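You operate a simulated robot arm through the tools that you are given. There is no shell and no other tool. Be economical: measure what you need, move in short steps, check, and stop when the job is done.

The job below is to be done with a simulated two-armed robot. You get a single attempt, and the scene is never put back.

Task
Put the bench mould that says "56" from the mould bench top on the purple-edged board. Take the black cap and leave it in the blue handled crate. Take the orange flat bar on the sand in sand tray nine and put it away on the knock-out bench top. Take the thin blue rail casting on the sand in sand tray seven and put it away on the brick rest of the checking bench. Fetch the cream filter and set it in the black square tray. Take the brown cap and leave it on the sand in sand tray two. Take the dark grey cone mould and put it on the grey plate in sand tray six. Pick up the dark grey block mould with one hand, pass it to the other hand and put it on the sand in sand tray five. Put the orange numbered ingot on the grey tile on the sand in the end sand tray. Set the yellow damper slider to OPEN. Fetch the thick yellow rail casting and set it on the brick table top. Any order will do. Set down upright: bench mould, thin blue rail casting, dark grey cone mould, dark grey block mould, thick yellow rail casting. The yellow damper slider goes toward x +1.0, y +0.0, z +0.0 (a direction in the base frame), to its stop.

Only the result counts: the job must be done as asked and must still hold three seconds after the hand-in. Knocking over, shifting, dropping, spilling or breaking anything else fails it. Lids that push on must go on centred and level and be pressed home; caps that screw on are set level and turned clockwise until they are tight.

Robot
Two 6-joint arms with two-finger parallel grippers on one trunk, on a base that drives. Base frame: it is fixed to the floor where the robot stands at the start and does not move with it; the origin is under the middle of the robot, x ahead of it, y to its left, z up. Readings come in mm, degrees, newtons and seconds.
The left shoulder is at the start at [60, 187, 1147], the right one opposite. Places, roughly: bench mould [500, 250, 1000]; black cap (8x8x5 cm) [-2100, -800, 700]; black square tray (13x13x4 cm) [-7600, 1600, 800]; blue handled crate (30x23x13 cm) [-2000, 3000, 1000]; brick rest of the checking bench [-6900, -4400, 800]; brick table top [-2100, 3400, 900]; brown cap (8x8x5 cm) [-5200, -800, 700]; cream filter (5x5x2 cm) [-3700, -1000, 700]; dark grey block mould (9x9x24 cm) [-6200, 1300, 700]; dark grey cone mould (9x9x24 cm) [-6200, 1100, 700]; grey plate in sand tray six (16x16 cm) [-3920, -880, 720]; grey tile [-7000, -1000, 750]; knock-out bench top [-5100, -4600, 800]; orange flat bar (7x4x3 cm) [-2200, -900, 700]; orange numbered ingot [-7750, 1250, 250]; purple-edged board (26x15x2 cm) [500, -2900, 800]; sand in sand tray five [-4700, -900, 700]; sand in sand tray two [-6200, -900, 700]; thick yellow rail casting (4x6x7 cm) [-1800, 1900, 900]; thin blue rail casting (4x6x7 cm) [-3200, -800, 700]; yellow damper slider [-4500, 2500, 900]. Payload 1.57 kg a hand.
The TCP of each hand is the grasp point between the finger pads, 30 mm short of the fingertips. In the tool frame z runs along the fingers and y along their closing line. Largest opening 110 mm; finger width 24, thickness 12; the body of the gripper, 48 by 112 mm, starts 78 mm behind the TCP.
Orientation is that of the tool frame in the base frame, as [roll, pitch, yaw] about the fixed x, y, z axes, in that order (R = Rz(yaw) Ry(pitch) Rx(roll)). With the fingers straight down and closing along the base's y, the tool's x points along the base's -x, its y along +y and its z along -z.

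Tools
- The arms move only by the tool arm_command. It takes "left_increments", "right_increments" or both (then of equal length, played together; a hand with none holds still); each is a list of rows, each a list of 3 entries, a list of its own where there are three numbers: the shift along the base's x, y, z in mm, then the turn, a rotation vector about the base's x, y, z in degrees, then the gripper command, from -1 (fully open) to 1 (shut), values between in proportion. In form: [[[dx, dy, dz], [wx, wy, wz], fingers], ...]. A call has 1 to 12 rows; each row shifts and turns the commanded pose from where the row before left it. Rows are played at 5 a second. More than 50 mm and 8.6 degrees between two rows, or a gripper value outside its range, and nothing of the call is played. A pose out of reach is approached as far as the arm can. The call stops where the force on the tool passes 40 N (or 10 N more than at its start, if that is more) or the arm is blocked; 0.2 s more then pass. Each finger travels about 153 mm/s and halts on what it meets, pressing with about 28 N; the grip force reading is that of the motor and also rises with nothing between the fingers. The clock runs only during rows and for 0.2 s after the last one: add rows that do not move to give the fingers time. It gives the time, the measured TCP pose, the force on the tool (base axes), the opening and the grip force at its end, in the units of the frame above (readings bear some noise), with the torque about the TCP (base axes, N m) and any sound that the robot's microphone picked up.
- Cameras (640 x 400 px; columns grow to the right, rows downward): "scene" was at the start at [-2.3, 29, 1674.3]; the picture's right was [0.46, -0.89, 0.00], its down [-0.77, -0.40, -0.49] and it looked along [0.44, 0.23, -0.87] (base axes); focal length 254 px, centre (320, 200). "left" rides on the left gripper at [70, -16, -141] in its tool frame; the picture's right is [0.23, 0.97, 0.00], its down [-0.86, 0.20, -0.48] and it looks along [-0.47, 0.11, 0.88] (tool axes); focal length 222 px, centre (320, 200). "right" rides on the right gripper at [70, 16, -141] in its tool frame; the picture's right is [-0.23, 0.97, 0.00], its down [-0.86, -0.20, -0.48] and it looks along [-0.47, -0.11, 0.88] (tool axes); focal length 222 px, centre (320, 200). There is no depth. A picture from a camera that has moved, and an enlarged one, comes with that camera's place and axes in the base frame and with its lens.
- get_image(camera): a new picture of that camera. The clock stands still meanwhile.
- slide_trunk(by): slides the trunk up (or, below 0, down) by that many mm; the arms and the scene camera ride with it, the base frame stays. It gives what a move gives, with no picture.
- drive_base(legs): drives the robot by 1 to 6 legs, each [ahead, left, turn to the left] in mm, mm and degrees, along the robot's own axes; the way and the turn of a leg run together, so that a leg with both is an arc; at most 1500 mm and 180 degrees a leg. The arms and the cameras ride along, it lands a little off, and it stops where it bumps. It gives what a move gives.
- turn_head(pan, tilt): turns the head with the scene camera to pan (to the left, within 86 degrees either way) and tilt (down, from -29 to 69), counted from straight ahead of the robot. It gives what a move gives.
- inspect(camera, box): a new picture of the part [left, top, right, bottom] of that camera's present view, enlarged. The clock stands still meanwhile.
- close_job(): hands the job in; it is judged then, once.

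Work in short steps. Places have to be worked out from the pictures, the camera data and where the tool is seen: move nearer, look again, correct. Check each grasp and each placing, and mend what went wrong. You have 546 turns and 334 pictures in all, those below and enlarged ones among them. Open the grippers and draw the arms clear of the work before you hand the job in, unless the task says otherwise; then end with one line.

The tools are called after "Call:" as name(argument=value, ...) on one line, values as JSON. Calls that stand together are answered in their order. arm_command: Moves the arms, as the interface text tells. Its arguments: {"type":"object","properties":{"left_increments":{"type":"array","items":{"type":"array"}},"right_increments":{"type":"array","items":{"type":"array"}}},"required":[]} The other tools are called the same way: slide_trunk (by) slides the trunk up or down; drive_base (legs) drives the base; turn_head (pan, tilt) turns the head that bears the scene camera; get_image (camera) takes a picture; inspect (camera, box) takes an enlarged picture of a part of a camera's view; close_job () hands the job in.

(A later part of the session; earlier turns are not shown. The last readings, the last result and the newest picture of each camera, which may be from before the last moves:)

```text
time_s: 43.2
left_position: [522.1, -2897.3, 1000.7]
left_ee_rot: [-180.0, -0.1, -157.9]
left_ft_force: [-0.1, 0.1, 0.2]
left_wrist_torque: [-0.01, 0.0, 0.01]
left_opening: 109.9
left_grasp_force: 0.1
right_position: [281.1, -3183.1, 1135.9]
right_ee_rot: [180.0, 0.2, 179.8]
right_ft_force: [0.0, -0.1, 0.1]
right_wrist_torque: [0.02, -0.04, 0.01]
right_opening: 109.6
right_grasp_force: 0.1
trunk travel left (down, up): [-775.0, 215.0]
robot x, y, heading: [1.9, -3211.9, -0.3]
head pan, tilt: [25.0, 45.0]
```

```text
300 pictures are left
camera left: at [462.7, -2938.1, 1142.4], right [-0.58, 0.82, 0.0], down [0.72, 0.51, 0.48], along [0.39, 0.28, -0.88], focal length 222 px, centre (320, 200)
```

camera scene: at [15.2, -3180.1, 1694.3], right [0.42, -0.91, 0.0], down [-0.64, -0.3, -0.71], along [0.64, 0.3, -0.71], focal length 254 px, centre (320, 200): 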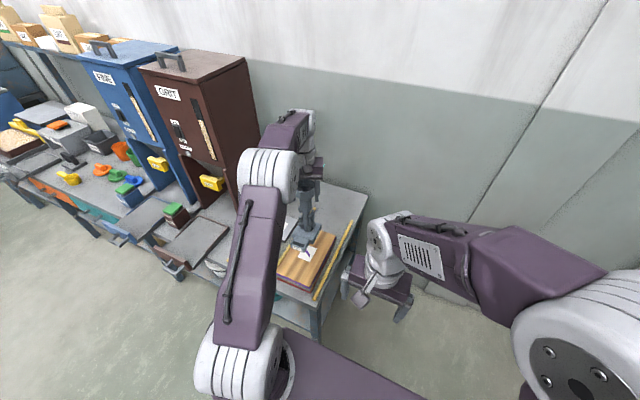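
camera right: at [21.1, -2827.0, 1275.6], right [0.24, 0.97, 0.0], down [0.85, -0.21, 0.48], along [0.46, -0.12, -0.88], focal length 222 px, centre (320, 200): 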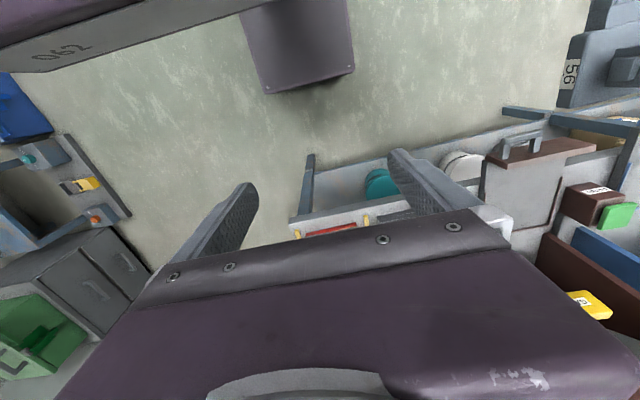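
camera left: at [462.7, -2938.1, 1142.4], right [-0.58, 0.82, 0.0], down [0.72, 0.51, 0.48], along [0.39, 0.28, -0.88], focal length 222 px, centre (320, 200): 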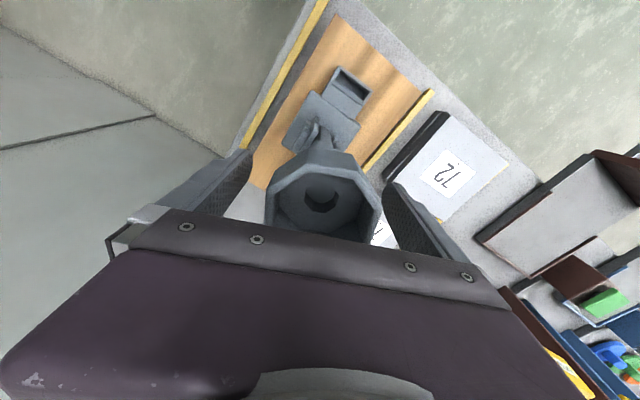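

The mould "56" stands on the board. I raise the hand, draw it back, straighten it, then turn the robot to look at the rest of the hall.

Call:
arm_command(left_increments=[[[0, 0, 40], [0, 0, 0], -1], [[0, 0, 50], [0, 0, 0], -1], [[0, 0, 50], [0, 0, 0], -1], [[-45, 10, 0], [0, 0, -7.5], -1], [[-50, 15, 0], [0, 0, -7.5], -1], [[-50, 15, 0], [0, 0, -7.5], -1], [[-50, 15, 0], [0, 0, 0], -1], [[-50, 15, 0], [0, 0, 0], -1]])

Call:
inspect(camera="scene", box=[240, 160, 380, 310])

Call:
drive_base(legs=[[-400, 0, 0], [0, 0, 90], [0, 0, 85]])

Call:
turn_head(pan=0, tilt=20)

Call:
get_image(camera="scene")

```text
refused: row 5 steps farther than a row can; nothing moved
```

```text
2.67 times, centred on (310, 235) of scene
camera zoom: at [14.0, -3180.5, 1694.3], right [0.42, -0.91, 0.0], down [-0.64, -0.3, -0.71], along [0.64, 0.3, -0.71], focal length 678 px, centre (347, 107)
```

zoom: 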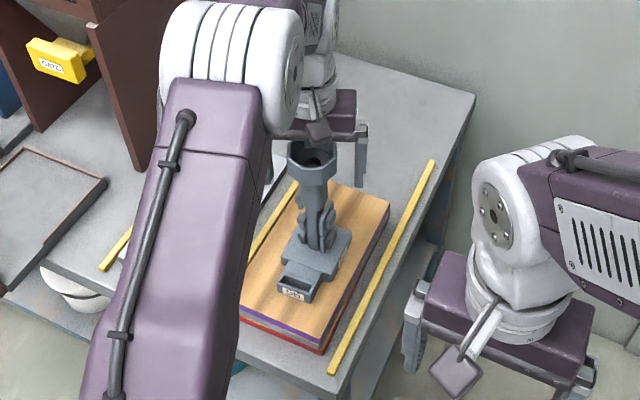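

```text
time_s: 53.1
left_position: [-950.6, -3475.6, 1000.9]
left_ee_rot: [-180.0, -0.2, 16.6]
left_ft_force: [-0.7, -0.1, -0.2]
left_wrist_torque: [0.0, 0.01, -0.01]
left_opening: 110.0
left_grasp_force: 0.0
right_position: [-681.0, -3214.5, 1136.0]
right_ee_rot: [-180.0, 0.0, -6.0]
right_ft_force: [-1.1, 0.6, 0.0]
right_wrist_torque: [0.02, 0.01, -0.02]
right_opening: 110.1
right_grasp_force: 0.1
trunk travel left (down, up): [-775.0, 215.0]
robot x, y, heading: [-397.5, -3215.2, 174.4]
head pan, tilt: [25.0, 45.0]
```

```text
time_s: 54.0
left_position: [-949.6, -3476.0, 1001.6]
left_ee_rot: [-180.0, 0.0, 16.7]
left_ft_force: [-0.3, 0.7, -0.3]
left_wrist_torque: [-0.01, -0.01, -0.03]
left_opening: 109.6
left_grasp_force: 0.2
right_position: [-681.0, -3215.6, 1135.3]
right_ee_rot: [180.0, 0.0, -6.0]
right_ft_force: [0.4, 0.0, -0.2]
right_wrist_torque: [0.02, 0.01, 0.06]
right_opening: 110.0
right_grasp_force: 0.0
trunk travel left (down, up): [-775.0, 215.0]
robot x, y, heading: [-401.5, -3211.7, 174.2]
head pan, tilt: [0.0, 20.0]
```

```text
298 pictures are left
camera scene: at [-434.1, -3210.6, 1732.9], right [0.1, 0.99, 0.0], down [0.34, -0.04, -0.94], along [-0.93, 0.1, -0.34], focal length 254 px, centre (320, 200)
```

scene: 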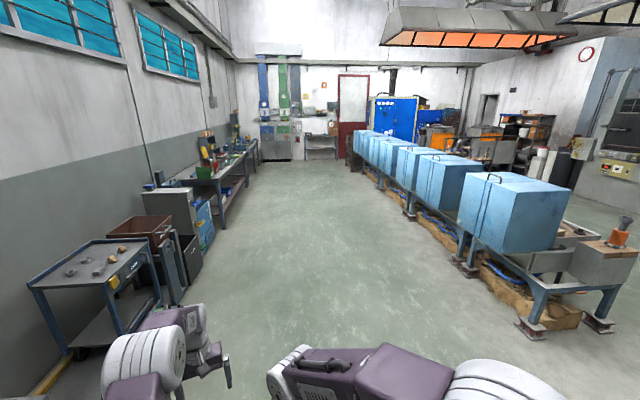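

The arm command was refused but the drive still ran, with the open fingers round the funnel — I must check that the mould still stands. I turn back and look, and I will not chain such calls again.

Call:
drive_base(legs=[[0, 0, -110]])

Call:
turn_head(pan=-45, tilt=30)

Call:
get_image(camera="scene")

```text
time_s: 59.0
left_position: [-463.1, -2607.9, 999.6]
left_ee_rot: [-179.9, 0.0, -93.1]
left_ft_force: [0.3, 0.3, -0.2]
left_wrist_torque: [-0.02, -0.02, -0.01]
left_opening: 110.0
left_grasp_force: 0.0
right_position: [-307.8, -2946.1, 1134.7]
right_ee_rot: [-179.9, -0.1, -115.5]
right_ft_force: [-0.3, -0.4, 0.7]
right_wrist_torque: [0.0, -0.01, 0.01]
right_opening: 110.0
right_grasp_force: 0.0
trunk travel left (down, up): [-775.0, 215.0]
robot x, y, heading: [-401.2, -3215.0, 64.4]
head pan, tilt: [0.0, 20.0]
```

```text
time_s: 60.1
left_position: [-464.1, -2607.4, 1002.3]
left_ee_rot: [-180.0, -0.1, -93.0]
left_ft_force: [0.4, -0.9, 0.0]
left_wrist_torque: [0.01, 0.01, 0.01]
left_opening: 110.0
left_grasp_force: 0.0
right_position: [-307.1, -2946.4, 1135.3]
right_ee_rot: [-180.0, 0.0, -115.7]
right_ft_force: [0.2, 0.6, -0.3]
right_wrist_torque: [0.02, 0.01, 0.02]
right_opening: 110.2
right_grasp_force: 0.0
trunk travel left (down, up): [-775.0, 215.0]
robot x, y, heading: [-399.8, -3211.8, 64.6]
head pan, tilt: [-45.0, 30.0]
```

```text
297 pictures are left
camera scene: at [-341.8, -3237.5, 1716.9], right [0.33, -0.94, 0.0], down [-0.47, -0.17, -0.87], along [0.82, 0.29, -0.5], focal length 254 px, centre (320, 200)
```

scene: 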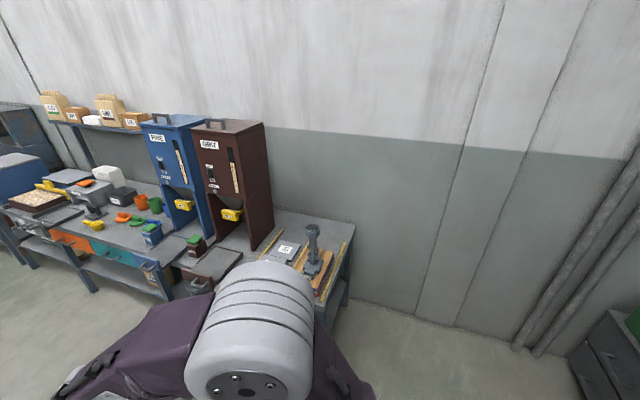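

Call:
inspect(camera="scene", box=[260, 200, 370, 310])

```text
3.64 times, centred on (315, 255) of scene
camera zoom: at [-341.8, -3237.5, 1716.9], right [0.33, -0.94, 0.0], down [-0.47, -0.17, -0.87], along [0.82, 0.29, -0.5], focal length 925 px, centre (338, 0)
```

zoom: 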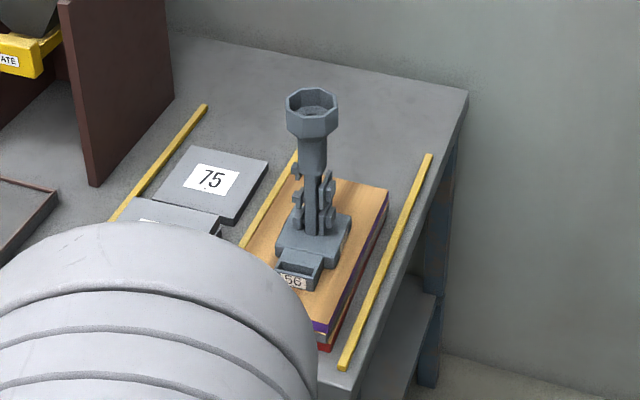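

Luck held: "56" still stands on the board. Now I draw the left arm in and straighten it.

Call:
arm_command(left_increments=[[[-18, -37, 18], [0, 0, -7.5], -1], [[-18, -37, 18], [0, 0, -7.5], -1], [[-18, -37, 18], [0, 0, -7.5], -1], [[-18, -37, 18], [0, 0, 0], -1], [[-18, -37, 18], [0, 0, 0], -1], [[-18, -37, 18], [0, 0, 0], -1]])

```text
time_s: 61.5
left_position: [-572.4, -2829.9, 1109.7]
left_ee_rot: [180.0, 0.1, -115.6]
left_ft_force: [-0.5, -1.1, 1.1]
left_wrist_torque: [0.03, 0.01, -0.01]
left_opening: 110.0
left_grasp_force: 0.1
right_position: [-308.5, -2949.0, 1136.8]
right_ee_rot: [180.0, 0.1, -115.6]
right_ft_force: [0.5, -0.1, -0.1]
right_wrist_torque: [0.02, 0.01, -0.02]
right_opening: 109.9
right_grasp_force: 0.1
trunk travel left (down, up): [-775.0, 215.0]
robot x, y, heading: [-397.1, -3213.1, 64.3]
head pan, tilt: [-45.0, 30.0]
```

I drive towards the tray line and look at it from nearer.

Call:
drive_base(legs=[[0, 0, 55.5], [1500, 0, 0]])

Call:
turn_head(pan=15, tilt=20)

Call:
get_image(camera="scene")

```text
time_s: 71.5
left_position: [-1567.8, -1829.0, 1109.4]
left_ee_rot: [-180.0, 0.0, -60.2]
left_ft_force: [-0.3, 0.8, -0.4]
left_wrist_torque: [-0.02, -0.02, 0.0]
left_opening: 110.0
left_grasp_force: 0.1
right_position: [-1319.3, -1679.8, 1136.0]
right_ee_rot: [-180.0, 0.0, -60.1]
right_ft_force: [0.6, -0.2, -0.4]
right_wrist_torque: [-0.02, 0.01, 0.0]
right_opening: 110.5
right_grasp_force: 0.0
trunk travel left (down, up): [-775.0, 215.0]
robot x, y, heading: [-1151.1, -1904.4, 119.8]
head pan, tilt: [-45.0, 30.0]
```

```text
time_s: 72.8
left_position: [-1568.5, -1827.6, 1109.4]
left_ee_rot: [180.0, 0.0, -60.2]
left_ft_force: [0.2, -0.3, 0.0]
left_wrist_torque: [0.01, 0.0, 0.04]
left_opening: 110.1
left_grasp_force: 0.0
right_position: [-1319.7, -1679.7, 1135.7]
right_ee_rot: [180.0, 0.1, -60.2]
right_ft_force: [0.0, -0.1, -0.4]
right_wrist_torque: [-0.05, -0.03, 0.01]
right_opening: 109.8
right_grasp_force: 0.0
trunk travel left (down, up): [-775.0, 215.0]
robot x, y, heading: [-1151.3, -1904.1, 120.1]
head pan, tilt: [15.0, 20.0]
```

```text
295 pictures are left
camera scene: at [-1190.7, -1893.1, 1732.9], right [0.71, 0.7, 0.0], down [0.24, -0.24, -0.94], along [-0.66, 0.67, -0.34], focal length 254 px, centre (320, 200)
```

scene: 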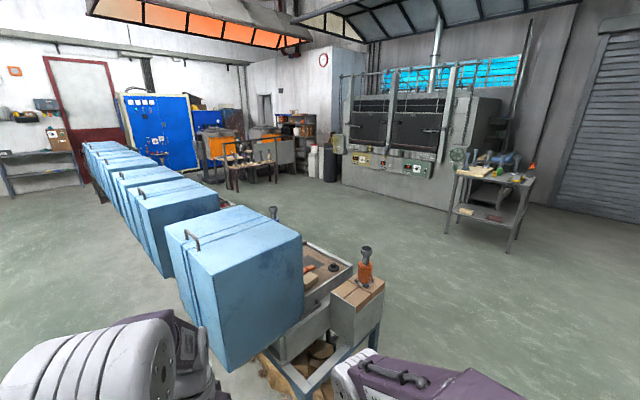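

The trays lie on the far (+y) side of the blue boxes. I drive round the end and come up to tray nine facing -y.

Call:
drive_base(legs=[[0, 0, -30], [1500, 0, 0], [250, 0, 0], [0, 0, 180], [0, -1000, 0]])

Call:
turn_head(pan=0, tilt=45)

Call:
get_image(camera="scene")

```text
time_s: 95.2
left_position: [-1824.1, -433.9, 1110.1]
left_ee_rot: [180.0, 0.0, 89.9]
left_ft_force: [-0.5, -0.4, -0.3]
left_wrist_torque: [0.02, -0.03, -0.02]
left_opening: 109.7
left_grasp_force: 0.2
right_position: [-2113.0, -438.2, 1135.2]
right_ee_rot: [180.0, 0.0, 90.0]
right_ft_force: [-0.4, 0.0, -0.8]
right_wrist_torque: [-0.01, 0.0, -0.01]
right_opening: 110.3
right_grasp_force: 0.0
trunk travel left (down, up): [-775.0, 215.0]
robot x, y, heading: [-2144.7, -157.3, -89.9]
head pan, tilt: [15.0, 20.0]
```

```text
time_s: 96.1
left_position: [-1824.0, -432.8, 1110.9]
left_ee_rot: [-180.0, 0.0, 89.9]
left_ft_force: [0.3, -1.1, 0.2]
left_wrist_torque: [-0.01, 0.04, -0.02]
left_opening: 110.1
left_grasp_force: 0.0
right_position: [-2113.4, -439.1, 1135.2]
right_ee_rot: [179.9, 0.0, 89.9]
right_ft_force: [-0.4, 0.7, -0.4]
right_wrist_torque: [0.0, -0.03, 0.0]
right_opening: 110.0
right_grasp_force: 0.2
trunk travel left (down, up): [-775.0, 215.0]
robot x, y, heading: [-2142.8, -160.4, -90.2]
head pan, tilt: [0.0, 45.0]
```

```text
294 pictures are left
camera scene: at [-2146.0, -182.6, 1694.4], right [-1.0, 0.0, 0.0], down [0.0, 0.71, -0.71], along [0.0, -0.71, -0.71], focal length 254 px, centre (320, 200)
```

scene: 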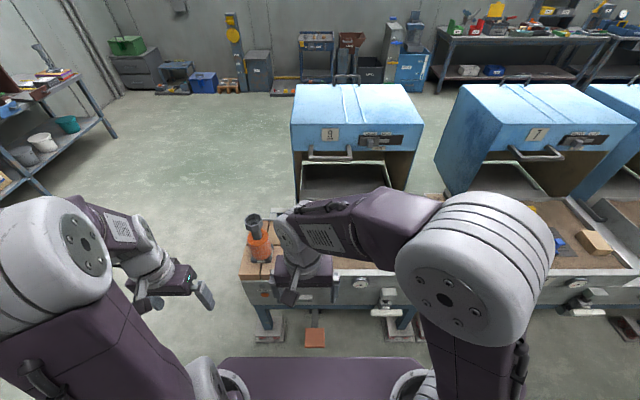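

The right arm hides tray nine; I look through both hand cameras.

Call:
get_image(camera="right")

Call:
get_image(camera="left")

```text
293 pictures are left
camera right: at [-2097.2, -368.7, 1275.8], right [0.97, -0.23, 0.0], down [-0.2, -0.85, 0.48], along [-0.11, -0.47, -0.88], focal length 222 px, centre (320, 200)
```

right: 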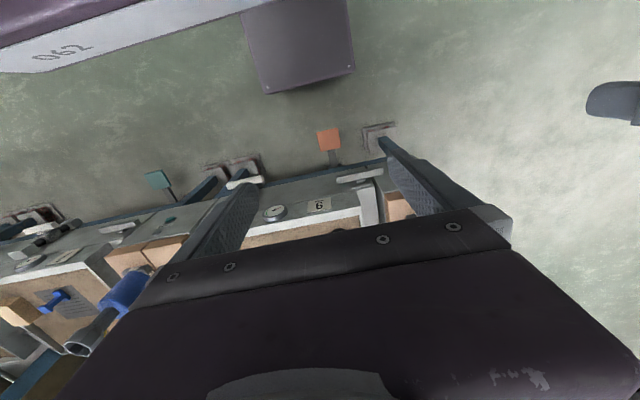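

```text
292 pictures are left
camera left: at [-1840.9, -363.5, 1250.7], right [0.97, 0.23, 0.0], down [0.2, -0.86, 0.48], along [0.11, -0.47, -0.88], focal length 222 px, centre (320, 200)
```

left: 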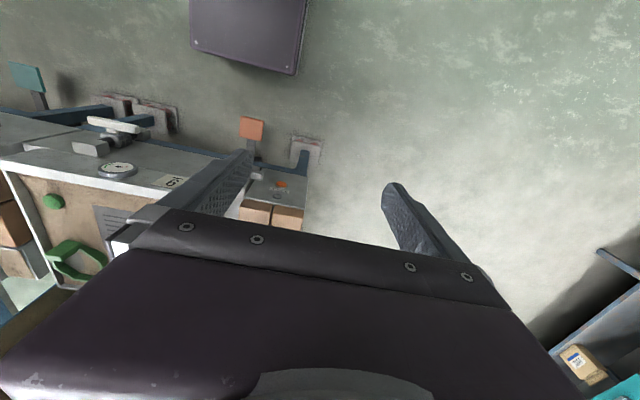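

Tray nine's front rim is at y ≈ -690, x ≈ -2175. I move the right hand outward so the head camera can see the tray.

Call:
arm_command(right_increments=[[[-45, 0, 10], [0, 0, 0], -1], [[-45, 0, 10], [0, 0, 0], -1], [[-45, 0, 10], [0, 0, 0], -1], [[-45, 0, 0], [0, 0, 0], -1], [[-45, 0, 0], [0, 0, 0], -1], [[-45, 0, 0], [0, 0, 0], -1], [[-45, 0, 0], [0, 0, 0], -1], [[-30, 0, 0], [0, 0, 0], -1]])

Call:
get_image(camera="scene")

```text
time_s: 97.9
left_position: [-1825.5, -433.2, 1109.6]
left_ee_rot: [-179.9, -0.1, 89.9]
left_ft_force: [0.1, 1.0, -0.5]
left_wrist_torque: [0.0, 0.0, 0.01]
left_opening: 110.3
left_grasp_force: 0.1
right_position: [-2458.6, -438.5, 1165.3]
right_ee_rot: [180.0, 0.0, 90.0]
right_ft_force: [-0.5, 0.7, 0.3]
right_wrist_torque: [0.0, 0.0, -0.05]
right_opening: 109.8
right_grasp_force: 0.0
trunk travel left (down, up): [-775.0, 215.0]
robot x, y, heading: [-2147.9, -156.9, -89.9]
head pan, tilt: [0.0, 45.0]
```

```text
291 pictures are left
camera scene: at [-2147.1, -182.8, 1694.3], right [-1.0, 0.0, 0.0], down [0.0, 0.71, -0.71], along [0.0, -0.71, -0.71], focal length 254 px, centre (320, 200)
```

scene: 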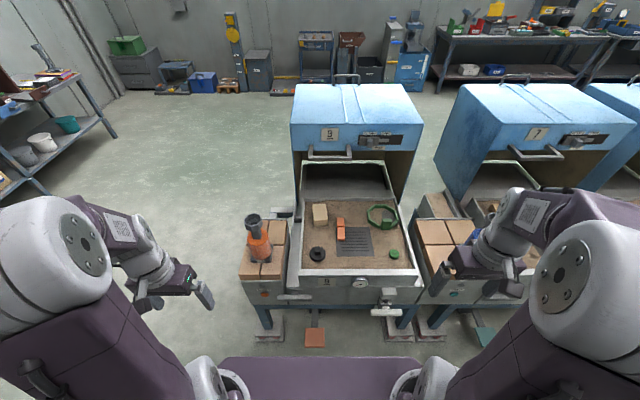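

Now tray nine is in full view. I zoom in on it.

Call:
inspect(camera="scene", box=[280, 180, 440, 290])

```text
3.64 times, centred on (360, 235) of scene
camera zoom: at [-2147.1, -182.8, 1694.3], right [-1.0, 0.0, 0.0], down [0.0, 0.71, -0.71], along [0.0, -0.71, -0.71], focal length 925 px, centre (174, 73)
```

zoom: 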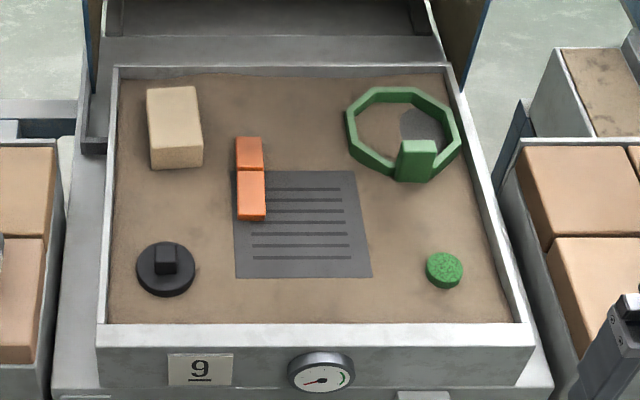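

Black cap ≈ (-2136, -817), orange bar ≈ (-2247, -953). I lower the trunk 220 mm, tuck the left hand in and drive nearer.

Call:
slide_trunk(by=-220)

Call:
arm_command(left_increments=[[[-45, 0, 0], [0, 0, 0], -1], [[-45, 0, 0], [0, 0, 0], -1], [[-45, 0, 0], [0, 0, 0], -1]], right_increments=[[[45, 0, 0], [0, 0, 0], -1], [[45, 0, 0], [0, 0, 0], -1], [[45, 0, 0], [0, 0, 0], -1]])

Call:
drive_base(legs=[[200, 0, 0]])

Call:
get_image(camera="scene")

Call:
get_image(camera="right")

```text
time_s: 100.2
left_position: [-1823.6, -432.7, 889.0]
left_ee_rot: [180.0, 0.0, 90.0]
left_ft_force: [0.0, -0.5, 0.6]
left_wrist_torque: [0.0, -0.02, -0.01]
left_opening: 109.8
left_grasp_force: 0.1
right_position: [-2458.0, -439.0, 945.7]
right_ee_rot: [180.0, 0.1, 89.8]
right_ft_force: [0.8, -0.2, 0.8]
right_wrist_torque: [-0.01, 0.01, 0.02]
right_opening: 110.0
right_grasp_force: 0.1
trunk travel left (down, up): [-555.0, 435.0]
robot x, y, heading: [-2144.1, -159.1, -90.3]
head pan, tilt: [0.0, 45.0]
```

```text
time_s: 101.0
left_position: [-1959.5, -432.9, 889.4]
left_ee_rot: [-179.9, -0.1, 89.8]
left_ft_force: [0.5, -1.0, 0.8]
left_wrist_torque: [-0.03, 0.0, 0.01]
left_opening: 110.2
left_grasp_force: 0.1
right_position: [-2322.3, -439.2, 945.7]
right_ee_rot: [179.9, 0.0, 90.0]
right_ft_force: [1.2, 0.8, 0.3]
right_wrist_torque: [0.0, -0.02, -0.01]
right_opening: 110.0
right_grasp_force: 0.1
trunk travel left (down, up): [-555.0, 435.0]
robot x, y, heading: [-2142.6, -160.9, -89.9]
head pan, tilt: [0.0, 45.0]
```

```text
time_s: 102.6
left_position: [-1959.0, -635.6, 889.5]
left_ee_rot: [180.0, 0.0, 90.0]
left_ft_force: [-0.1, 0.4, 1.0]
left_wrist_torque: [0.03, -0.01, 0.01]
left_opening: 110.0
left_grasp_force: 0.1
right_position: [-2322.1, -641.0, 946.5]
right_ee_rot: [-180.0, 0.1, 90.1]
right_ft_force: [-0.6, -0.4, -0.8]
right_wrist_torque: [0.02, -0.01, -0.04]
right_opening: 109.9
right_grasp_force: 0.0
trunk travel left (down, up): [-555.0, 435.0]
robot x, y, heading: [-2141.4, -364.0, -90.0]
head pan, tilt: [0.0, 45.0]
```

```text
289 pictures are left
camera scene: at [-2146.2, -384.6, 1474.3], right [-1.0, 0.0, 0.0], down [0.0, 0.71, -0.71], along [0.0, -0.71, -0.71], focal length 254 px, centre (320, 200)
```

scene: 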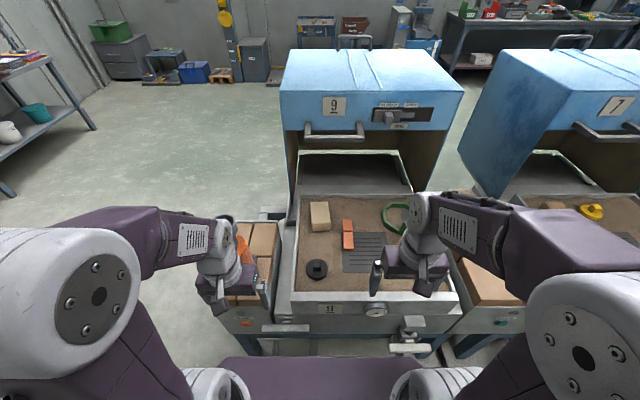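

```text
288 pictures are left
camera right: at [-2306.6, -571.7, 1085.7], right [0.97, -0.23, 0.0], down [-0.2, -0.86, 0.48], along [-0.11, -0.47, -0.88], focal length 222 px, centre (320, 200)
```

right: 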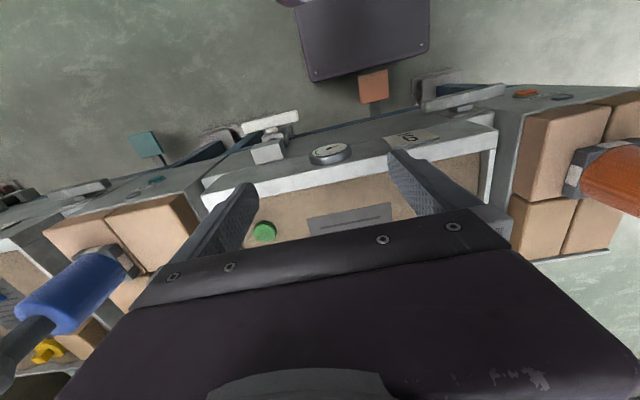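

I bring the left hand towards the black cap and look with its camera.

Call:
arm_command(left_increments=[[[-44, -20, 0], [0, 0, 0], -1], [[-44, -20, 0], [0, 0, 0], -1], [[-44, -20, 0], [0, 0, 0], -1], [[-40, -20, 0], [0, 0, 0], -1], [[0, -20, 0], [0, 0, 0], -1]])

Call:
get_image(camera="left")

```text
time_s: 103.8
left_position: [-2130.4, -734.8, 890.5]
left_ee_rot: [180.0, 0.0, 90.0]
left_ft_force: [0.7, -0.5, -0.1]
left_wrist_torque: [0.01, 0.01, -0.02]
left_opening: 109.8
left_grasp_force: 0.1
right_position: [-2322.7, -641.5, 946.0]
right_ee_rot: [180.0, 0.1, 90.0]
right_ft_force: [0.3, -0.2, 0.3]
right_wrist_torque: [0.02, 0.01, 0.01]
right_opening: 109.9
right_grasp_force: 0.0
trunk travel left (down, up): [-555.0, 435.0]
robot x, y, heading: [-2145.2, -360.9, -90.3]
head pan, tilt: [0.0, 45.0]
```

```text
287 pictures are left
camera left: at [-2146.9, -665.4, 1031.2], right [0.97, 0.23, 0.0], down [0.2, -0.86, 0.48], along [0.11, -0.47, -0.88], focal length 222 px, centre (320, 200)
```

left: 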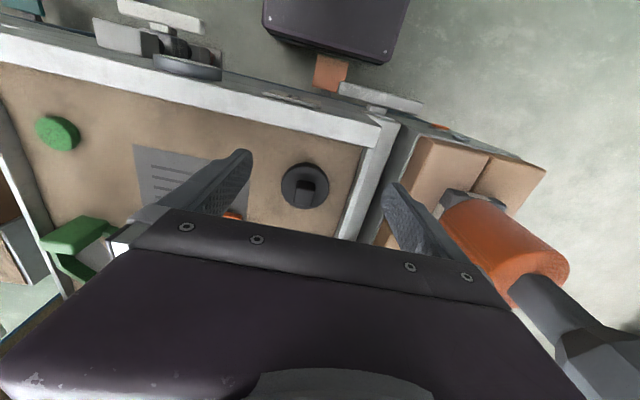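

Cap at about (-2136, -813). I narrow the opening to ~70 mm, centre over it and come down to z ≈ 800 to look.

Call:
arm_command(left_increments=[[[-3, -40, 0], [0, 0, 0], -0.27], [[-3, -38, 0], [0, 0, 0], -0.27], [[0, 0, -45], [0, 0, 0], -0.27], [[0, 0, -40], [0, 0, 0], -0.27], [[0, 0, 0], [0, 0, 0], -0.27]])

Call:
get_image(camera="left")

Call:
inspect(camera="scene", box=[240, 180, 400, 320])

```text
time_s: 105.0
left_position: [-2137.4, -811.2, 803.8]
left_ee_rot: [-179.9, 0.0, 90.0]
left_ft_force: [0.5, -0.8, -0.3]
left_wrist_torque: [0.0, -0.02, 0.0]
left_opening: 69.7
left_grasp_force: 0.1
right_position: [-2322.3, -641.5, 945.6]
right_ee_rot: [-180.0, 0.0, 90.0]
right_ft_force: [0.1, -0.2, 0.5]
right_wrist_torque: [-0.03, 0.0, -0.02]
right_opening: 109.9
right_grasp_force: 0.1
trunk travel left (down, up): [-555.0, 435.0]
robot x, y, heading: [-2143.7, -361.7, -89.9]
head pan, tilt: [0.0, 45.0]
```

```text
286 pictures are left
camera left: at [-2153.8, -742.2, 945.2], right [0.97, 0.23, 0.0], down [0.2, -0.86, 0.48], along [0.11, -0.47, -0.88], focal length 222 px, centre (320, 200)
```

left: 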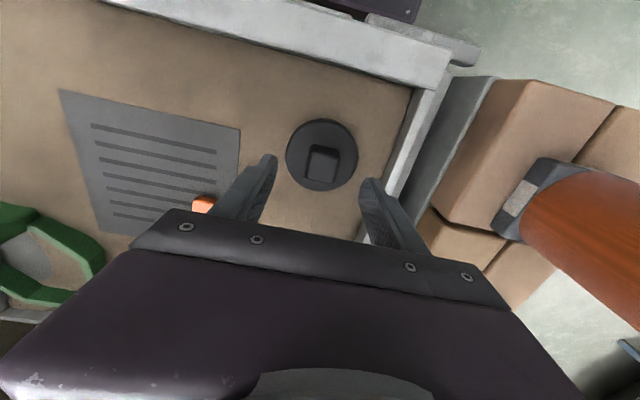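

```text
2.86 times, centred on (320, 250) of scene
camera zoom: at [-2146.2, -383.2, 1474.3], right [-1.0, 0.0, 0.0], down [0.0, 0.71, -0.71], along [0.0, -0.71, -0.71], focal length 726 px, centre (320, 57)
```

zoom: 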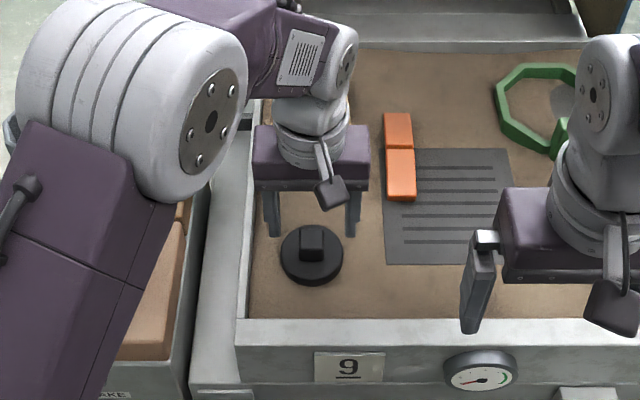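

Cap centred at (-2136, -811), disc top near z 711-725. I lower gently to TCP ≈ 748 to straddle the knob.

Call:
arm_command(left_increments=[[[0, 0, -25], [0, 0, 0], -0.27], [[0, 0, -20], [0, 0, 0], -0.27], [[0, 0, -10], [0, 0, 0], -0.27], [[0, 0, 0], [0, 0, 0], -0.27]])

Call:
get_image(camera="left")

Call:
inspect(camera="scene", box=[280, 200, 360, 290])

```text
time_s: 105.8
left_position: [-2136.9, -813.4, 760.0]
left_ee_rot: [-179.9, 0.4, 90.0]
left_ft_force: [3.1, 6.6, 26.3]
left_wrist_torque: [0.39, -0.99, 0.25]
left_opening: 72.1
left_grasp_force: 1.0
right_position: [-2323.0, -639.5, 945.9]
right_ee_rot: [179.9, 0.1, 90.0]
right_ft_force: [0.8, -0.6, 0.4]
right_wrist_torque: [-0.02, 0.03, -0.03]
right_opening: 109.9
right_grasp_force: 0.0
trunk travel left (down, up): [-555.0, 435.0]
robot x, y, heading: [-2141.3, -360.5, -90.3]
head pan, tilt: [0.0, 45.0]
stopped in row 3 (left hand): the force on the tool passed its limit (the readings are from after the stop); the commanded pose is now the measured one
```

```text
284 pictures are left
camera left: at [-2153.7, -742.3, 900.4], right [0.97, 0.23, 0.0], down [0.2, -0.85, 0.48], along [0.11, -0.47, -0.88], focal length 222 px, centre (320, 200)
```

left: 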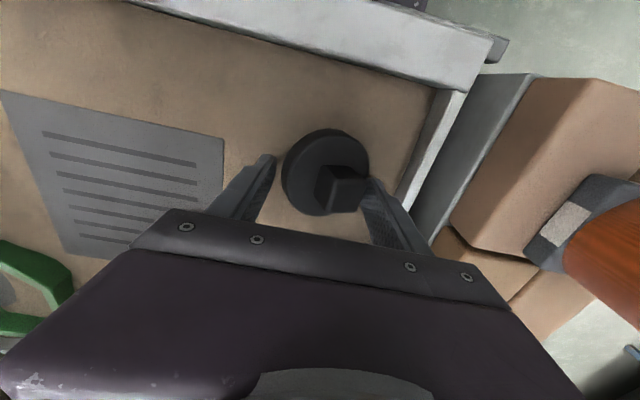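

```text
4.44 times, centred on (320, 245) of scene
camera zoom: at [-2146.0, -380.9, 1474.7], right [-1.0, 0.0, 0.0], down [0.0, 0.71, -0.71], along [0.0, -0.71, -0.71], focal length 1130 px, centre (320, 0)
```

zoom: 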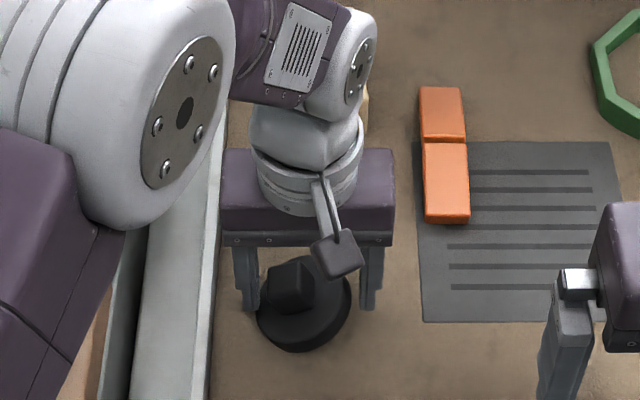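

The fingertips pressed on the disc's edge and tipped it; the disc top is nearer z 730. I raise and look again.

Call:
arm_command(left_increments=[[[0, 0, 20], [0, 0, 0], -0.27], [[0, 0, 25], [0, 0, 0], -0.27], [[0, 0, 0], [0, 0, 0], -0.27]])

Call:
get_image(camera="left")

Call:
inspect(camera="scene", box=[280, 200, 360, 290])

```text
time_s: 106.5
left_position: [-2137.7, -813.8, 802.6]
left_ee_rot: [-179.9, 0.3, 89.9]
left_ft_force: [0.0, -0.7, 0.2]
left_wrist_torque: [-0.03, -0.01, -0.01]
left_opening: 69.9
left_grasp_force: 0.1
right_position: [-2323.5, -643.3, 946.4]
right_ee_rot: [-180.0, -0.1, 90.1]
right_ft_force: [0.5, 0.2, -0.5]
right_wrist_torque: [-0.01, 0.01, 0.0]
right_opening: 110.0
right_grasp_force: 0.1
trunk travel left (down, up): [-555.0, 435.0]
robot x, y, heading: [-2144.3, -360.8, -90.1]
head pan, tilt: [0.0, 45.0]
```

```text
282 pictures are left
camera left: at [-2153.7, -743.9, 943.1], right [0.97, 0.23, 0.0], down [0.2, -0.85, 0.48], along [0.11, -0.47, -0.88], focal length 222 px, centre (320, 200)
```

left: 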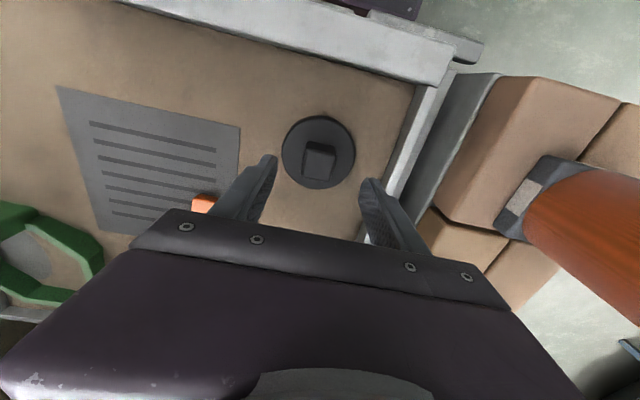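

```text
4.44 times, centred on (320, 245) of scene
camera zoom: at [-2146.3, -384.9, 1474.2], right [-1.0, 0.0, 0.0], down [0.0, 0.71, -0.71], along [0.0, -0.71, -0.71], focal length 1130 px, centre (320, 0)
```

zoom: 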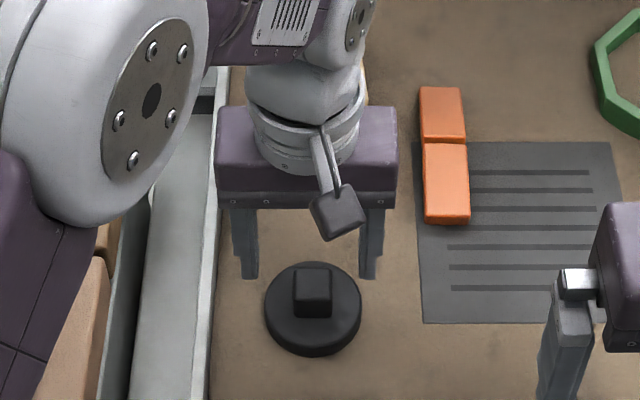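

The cap settled flat again, now about (-2141, -808). I narrow the fingers to ~46 mm and come down onto the knob in small steps.

Call:
arm_command(left_increments=[[[-3, 5, 0], [0, 0, 0], 0.16], [[0, 0, -20], [0, 0, 0], 0.16], [[0, 0, -10], [0, 0, 0], 0.16], [[0, 0, -4], [0, 0, 0], 0.16], [[0, 0, 0], [0, 0, 0], 0.16]])

Call:
get_image(camera="left")

```text
time_s: 107.8
left_position: [-2140.4, -808.3, 767.1]
left_ee_rot: [-179.9, 0.4, 90.1]
left_ft_force: [-0.6, -0.2, -0.2]
left_wrist_torque: [-0.02, -0.02, -0.03]
left_opening: 46.1
left_grasp_force: 0.1
right_position: [-2322.9, -639.9, 945.1]
right_ee_rot: [180.0, 0.0, 89.9]
right_ft_force: [-0.2, 0.4, 0.8]
right_wrist_torque: [-0.04, 0.0, 0.03]
right_opening: 110.0
right_grasp_force: 0.0
trunk travel left (down, up): [-555.0, 435.0]
robot x, y, heading: [-2142.2, -359.5, -90.1]
head pan, tilt: [0.0, 45.0]
```

```text
280 pictures are left
camera left: at [-2157.0, -738.6, 908.6], right [0.97, 0.23, 0.0], down [0.2, -0.85, 0.48], along [0.11, -0.47, -0.88], focal length 222 px, centre (320, 200)
```

left: 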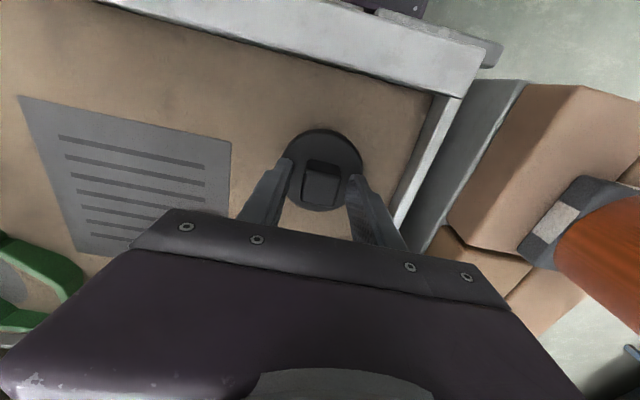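

The knob sits slightly toward +y of the tips; I shift +4 y, +3 x and step down watching the force.

Call:
arm_command(left_increments=[[[3, 4, -3], [0, 0, 0], 0.16], [[0, 0, -4], [0, 0, 0], 0.16], [[0, 0, -4], [0, 0, 0], 0.16], [[0, 0, 0], [0, 0, 0], 0.16]])

```text
time_s: 108.4
left_position: [-2138.9, -807.6, 766.8]
left_ee_rot: [-179.6, 1.1, 89.9]
left_ft_force: [2.1, 7.1, 26.5]
left_wrist_torque: [0.46, -0.21, 0.05]
left_opening: 46.3
left_grasp_force: 0.0
right_position: [-2324.0, -638.7, 947.5]
right_ee_rot: [-179.9, 0.1, 89.9]
right_ft_force: [-0.6, 0.0, 1.0]
right_wrist_torque: [0.03, -0.01, 0.0]
right_opening: 110.0
right_grasp_force: 0.0
trunk travel left (down, up): [-555.0, 435.0]
robot x, y, heading: [-2145.4, -365.0, -90.2]
head pan, tilt: [0.0, 45.0]
stopped in row 3 (left hand): the force on the tool passed its limit (the readings are from after the stop); the commanded pose is now the measured one
```

Contact again at about z 763. I check what is touching.

Call:
inspect(camera="scene", box=[270, 190, 370, 300])

Call:
inspect(camera="left", box=[220, 90, 420, 260])

```text
3.64 times, centred on (320, 245) of scene
camera zoom: at [-2146.0, -380.0, 1474.6], right [-1.0, 0.0, 0.0], down [0.0, 0.71, -0.71], along [0.0, -0.71, -0.71], focal length 925 px, centre (320, 36)
```

zoom: 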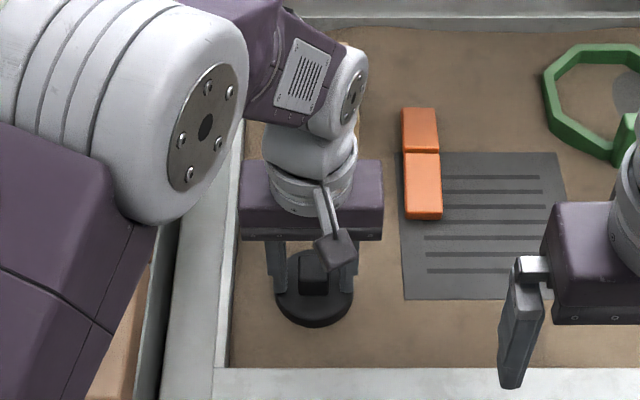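

```text
2.35 times, centred on (320, 175) of left
camera zoom: at [-2154.7, -734.5, 906.4], right [0.97, 0.23, -0.01], down [0.2, -0.85, 0.49], along [0.1, -0.48, -0.87], focal length 523 px, centre (320, 259)
```

zoom: 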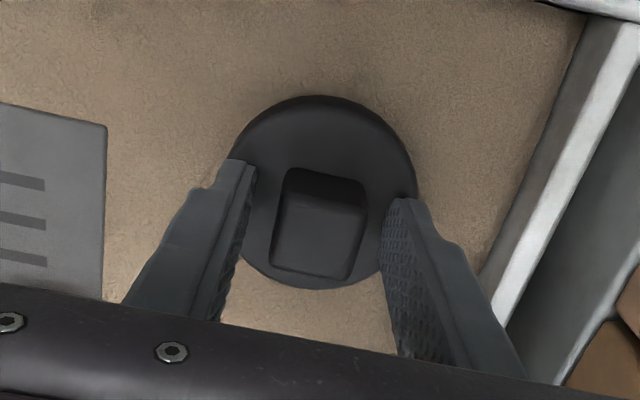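

The fingertips rest on the disc with the knob between the pads. I lift 1 mm and close.

Call:
arm_command(left_increments=[[[0, 0, 2], [0, 0, 0], 0.16], [[0, 0, 0], [0, 0, 0], 1], [[0, 0, 0], [0, 0, 0], 1], [[0, 0, 0], [0, 0, 0], 1], [[0, 0, 20], [0, 0, 0], 1], [[0, 0, 30], [0, 0, 0], 1], [[0, 0, 0], [0, 0, 0], 1]])

Call:
get_image(camera="left")

```text
time_s: 110.0
left_position: [-2138.7, -809.8, 816.8]
left_ee_rot: [-179.7, 0.8, 90.0]
left_ft_force: [0.1, -0.5, -0.9]
left_wrist_torque: [0.03, -0.04, 0.0]
left_opening: 27.3
left_grasp_force: 28.0
right_position: [-2323.4, -642.1, 945.2]
right_ee_rot: [-180.0, 0.0, 90.0]
right_ft_force: [0.1, -0.6, -0.2]
right_wrist_torque: [0.02, 0.0, -0.02]
right_opening: 110.0
right_grasp_force: 0.0
trunk travel left (down, up): [-555.0, 435.0]
robot x, y, heading: [-2144.6, -364.6, -90.0]
head pan, tilt: [0.0, 45.0]
```

```text
277 pictures are left
camera left: at [-2154.5, -737.9, 955.6], right [0.97, 0.23, -0.01], down [0.2, -0.85, 0.49], along [0.1, -0.48, -0.87], focal length 222 px, centre (320, 200)
```

left: 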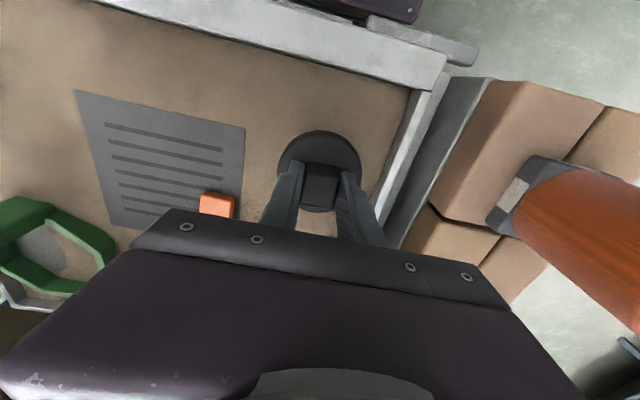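

The black cap is held. I withdraw the left hand, then send the right hand over to the orange bar.

Call:
arm_command(left_increments=[[[0, 20, 45], [0, 0, 0], 1], [[0, 20, 45], [0, 0, 0], 1], [[30, 30, 20], [0, 0, 0], 1], [[40, 25, 0], [0, 0, 0], 1], [[40, 25, 0], [0, 0, 0], 1], [[40, 25, 0], [0, 0, 0], 1], [[30, 25, 0], [0, 0, 0], 1]], right_increments=[[[0, 0, 0], [0, 0, 0], -1], [[0, 0, 0], [0, 0, 0], -1], [[0, -40, 0], [0, 0, 0], -1], [[0, -45, 0], [0, 0, 0], -1], [[10, -45, 0], [0, 0, 0], -1], [[25, -40, 0], [0, 0, 0], -1], [[30, -40, 0], [0, 0, 0], -1]])

Call:
get_image(camera="right")

Call:
inspect(camera="scene", box=[260, 170, 440, 300])

```text
time_s: 111.6
left_position: [-1957.2, -640.1, 927.6]
left_ee_rot: [-179.6, 1.0, 89.9]
left_ft_force: [-0.3, 0.3, -0.3]
left_wrist_torque: [0.01, 0.02, 0.02]
left_opening: 26.9
left_grasp_force: 28.3
right_position: [-2257.1, -852.0, 945.1]
right_ee_rot: [-179.9, -0.1, 90.1]
right_ft_force: [-0.5, 0.1, 0.1]
right_wrist_torque: [0.0, 0.0, -0.01]
right_opening: 110.1
right_grasp_force: 0.0
trunk travel left (down, up): [-555.0, 435.0]
robot x, y, heading: [-2141.7, -359.4, -90.0]
head pan, tilt: [0.0, 45.0]
```

```text
276 pictures are left
camera right: at [-2240.2, -782.5, 1084.4], right [0.97, -0.23, 0.0], down [-0.2, -0.86, 0.48], along [-0.11, -0.46, -0.88], focal length 222 px, centre (320, 200)
```

right: 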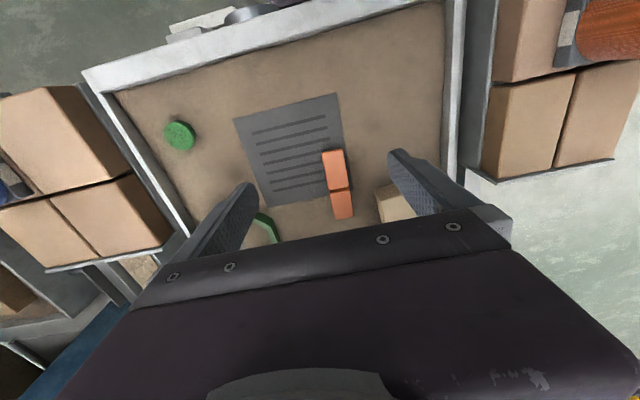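

```text
3.08 times, centred on (350, 235) of scene
camera zoom: at [-2144.9, -384.9, 1474.3], right [-1.0, 0.0, 0.0], down [0.0, 0.71, -0.71], along [0.0, -0.71, -0.71], focal length 782 px, centre (228, 92)
```

zoom: 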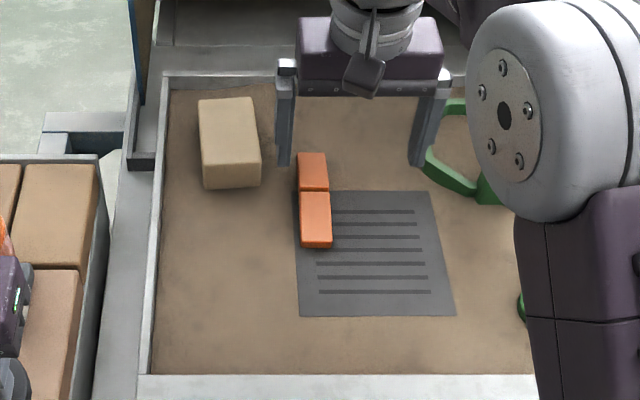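

There appear to be two orange pieces end to end, one on the grate and one on the sand. I zoom in to tell.

Call:
inspect(camera="scene", box=[315, 195, 375, 260])

Call:
inspect(camera="right", box=[280, 130, 400, 230])

```text
6.15 times, centred on (345, 228) of scene
camera zoom: at [-2144.9, -384.9, 1474.3], right [-1.0, 0.0, 0.0], down [0.0, 0.71, -0.71], along [0.0, -0.71, -0.71], focal length 1565 px, centre (166, 31)
```

zoom: 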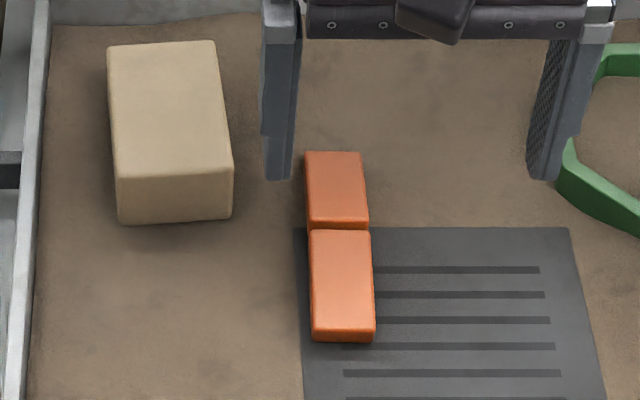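

```text
4.00 times, centred on (340, 180) of right
camera zoom: at [-2240.2, -782.5, 1084.4], right [0.97, -0.23, 0.0], down [-0.2, -0.86, 0.48], along [-0.11, -0.46, -0.88], focal length 888 px, centre (240, 280)
```

zoom: 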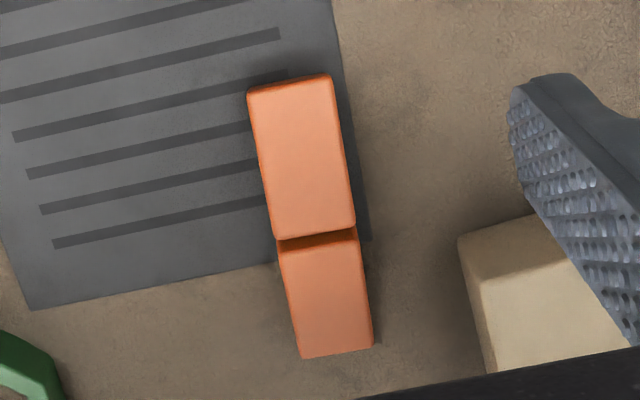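

The far bar lies wholly on the sand (≈ (-2248, -985), top ≈ 738); the near one is on the grate. I reach the right hand over the far one with the opening at 64 mm.

Call:
arm_command(right_increments=[[[5, -45, 0], [0, 0, 0], -0.16], [[4, -45, 0], [0, 0, 0], -0.16], [[0, -43, 0], [0, 0, 0], -0.16], [[0, 0, -45], [0, 0, 0], -0.16], [[0, 0, -45], [0, 0, 0], -0.16], [[0, 0, 0], [0, 0, 0], -0.16]])

Call:
get_image(camera="right")

```text
time_s: 113.0
left_position: [-1958.1, -636.8, 927.2]
left_ee_rot: [-179.6, 0.9, 89.9]
left_ft_force: [-0.2, 1.1, -0.8]
left_wrist_torque: [0.0, 0.02, -0.02]
left_opening: 27.2
left_grasp_force: 27.8
right_position: [-2255.4, -932.7, 845.0]
right_ee_rot: [180.0, 0.0, 90.0]
right_ft_force: [0.2, 0.5, -0.7]
right_wrist_torque: [0.05, -0.03, -0.03]
right_opening: 64.2
right_grasp_force: 0.1
right hand out of reach, approached as far as the arm can: row 2, 3
trunk travel left (down, up): [-555.0, 435.0]
robot x, y, heading: [-2144.0, -359.5, -90.0]
head pan, tilt: [0.0, 45.0]
```

```text
272 pictures are left
camera right: at [-2238.9, -863.2, 985.0], right [0.97, -0.23, 0.0], down [-0.2, -0.86, 0.48], along [-0.11, -0.47, -0.88], focal length 222 px, centre (320, 200)
```

right: 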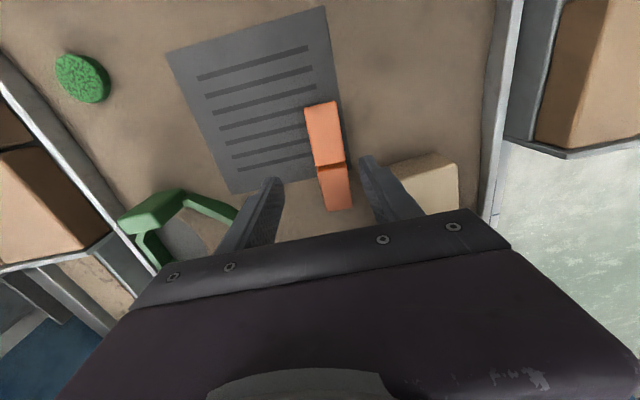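

At height the reach ended at y -933, but lower down the reach grows. I go down to z ≈ 765 and then push out toward y -980.

Call:
arm_command(right_increments=[[[4, 0, -40], [0, 0, 0], -0.16], [[3, 0, -40], [0, 0, 0], -0.16], [[0, -25, 0], [0, 0, 0], -0.16], [[0, -25, 0], [0, 0, 0], -0.16], [[0, 0, 0], [0, 0, 0], -0.16]])

Call:
get_image(camera="right")

```text
time_s: 114.2
left_position: [-1957.6, -638.8, 927.8]
left_ee_rot: [-179.6, 0.9, 89.9]
left_ft_force: [-0.8, 0.0, -0.7]
left_wrist_torque: [0.0, 0.01, 0.04]
left_opening: 26.9
left_grasp_force: 28.4
right_position: [-2252.4, -956.7, 766.5]
right_ee_rot: [-180.0, -0.1, 90.0]
right_ft_force: [-0.5, -0.3, 0.0]
right_wrist_torque: [0.0, -0.01, 0.02]
right_opening: 63.9
right_grasp_force: 0.0
right hand out of reach, approached as far as the arm can: row 3, 4
trunk travel left (down, up): [-555.0, 435.0]
robot x, y, heading: [-2145.3, -359.1, -90.0]
head pan, tilt: [0.0, 45.0]
```

```text
271 pictures are left
camera right: at [-2236.2, -886.0, 906.1], right [0.97, -0.23, 0.0], down [-0.2, -0.86, 0.48], along [-0.11, -0.47, -0.88], focal length 222 px, centre (320, 200)
```

right: 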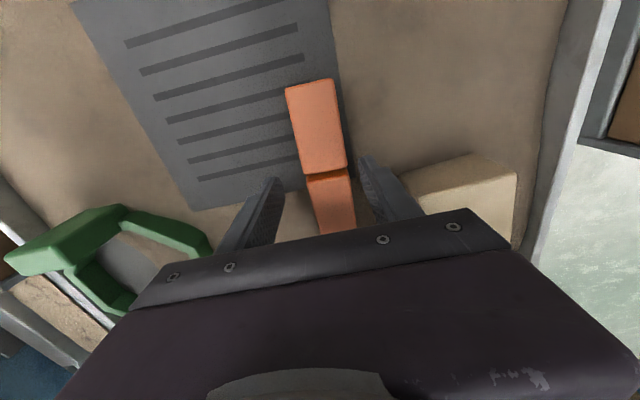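

About 25 mm short. I raise a little, tilt the fingers 12° forward to gain reach, and move out.

Call:
arm_command(right_increments=[[[4, 0, 25], [0, 0, 0], -0.16], [[0, -10, 0], [-6, 0, 0], -0.16], [[0, -15, 0], [-6, 0, 0], -0.16], [[0, -10, 0], [0, 0, 0], -0.16], [[0, 0, 0], [0, 0, 0], -0.16]])

Call:
get_image(camera="right")

```text
time_s: 115.4
left_position: [-1957.9, -638.8, 927.2]
left_ee_rot: [-179.6, 0.9, 89.8]
left_ft_force: [-0.1, 0.2, 0.0]
left_wrist_torque: [-0.01, 0.02, -0.01]
left_opening: 27.2
left_grasp_force: 27.9
right_position: [-2249.4, -993.0, 791.4]
right_ee_rot: [179.9, 12.0, 90.1]
right_ft_force: [-0.5, -1.3, -0.3]
right_wrist_torque: [0.01, 0.02, 0.02]
right_opening: 63.8
right_grasp_force: 0.2
trunk travel left (down, up): [-555.0, 435.0]
robot x, y, heading: [-2139.7, -360.0, -90.1]
head pan, tilt: [0.0, 45.0]
```

```text
270 pictures are left
camera right: at [-2232.5, -893.9, 914.7], right [0.97, -0.22, 0.05], down [-0.2, -0.74, 0.65], along [-0.11, -0.64, -0.76], focal length 222 px, centre (320, 200)
```

right: 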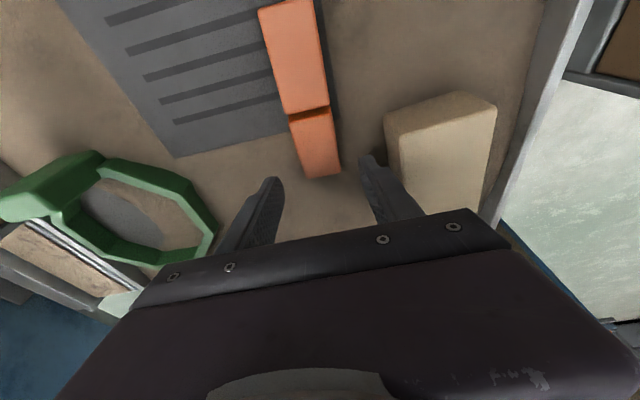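

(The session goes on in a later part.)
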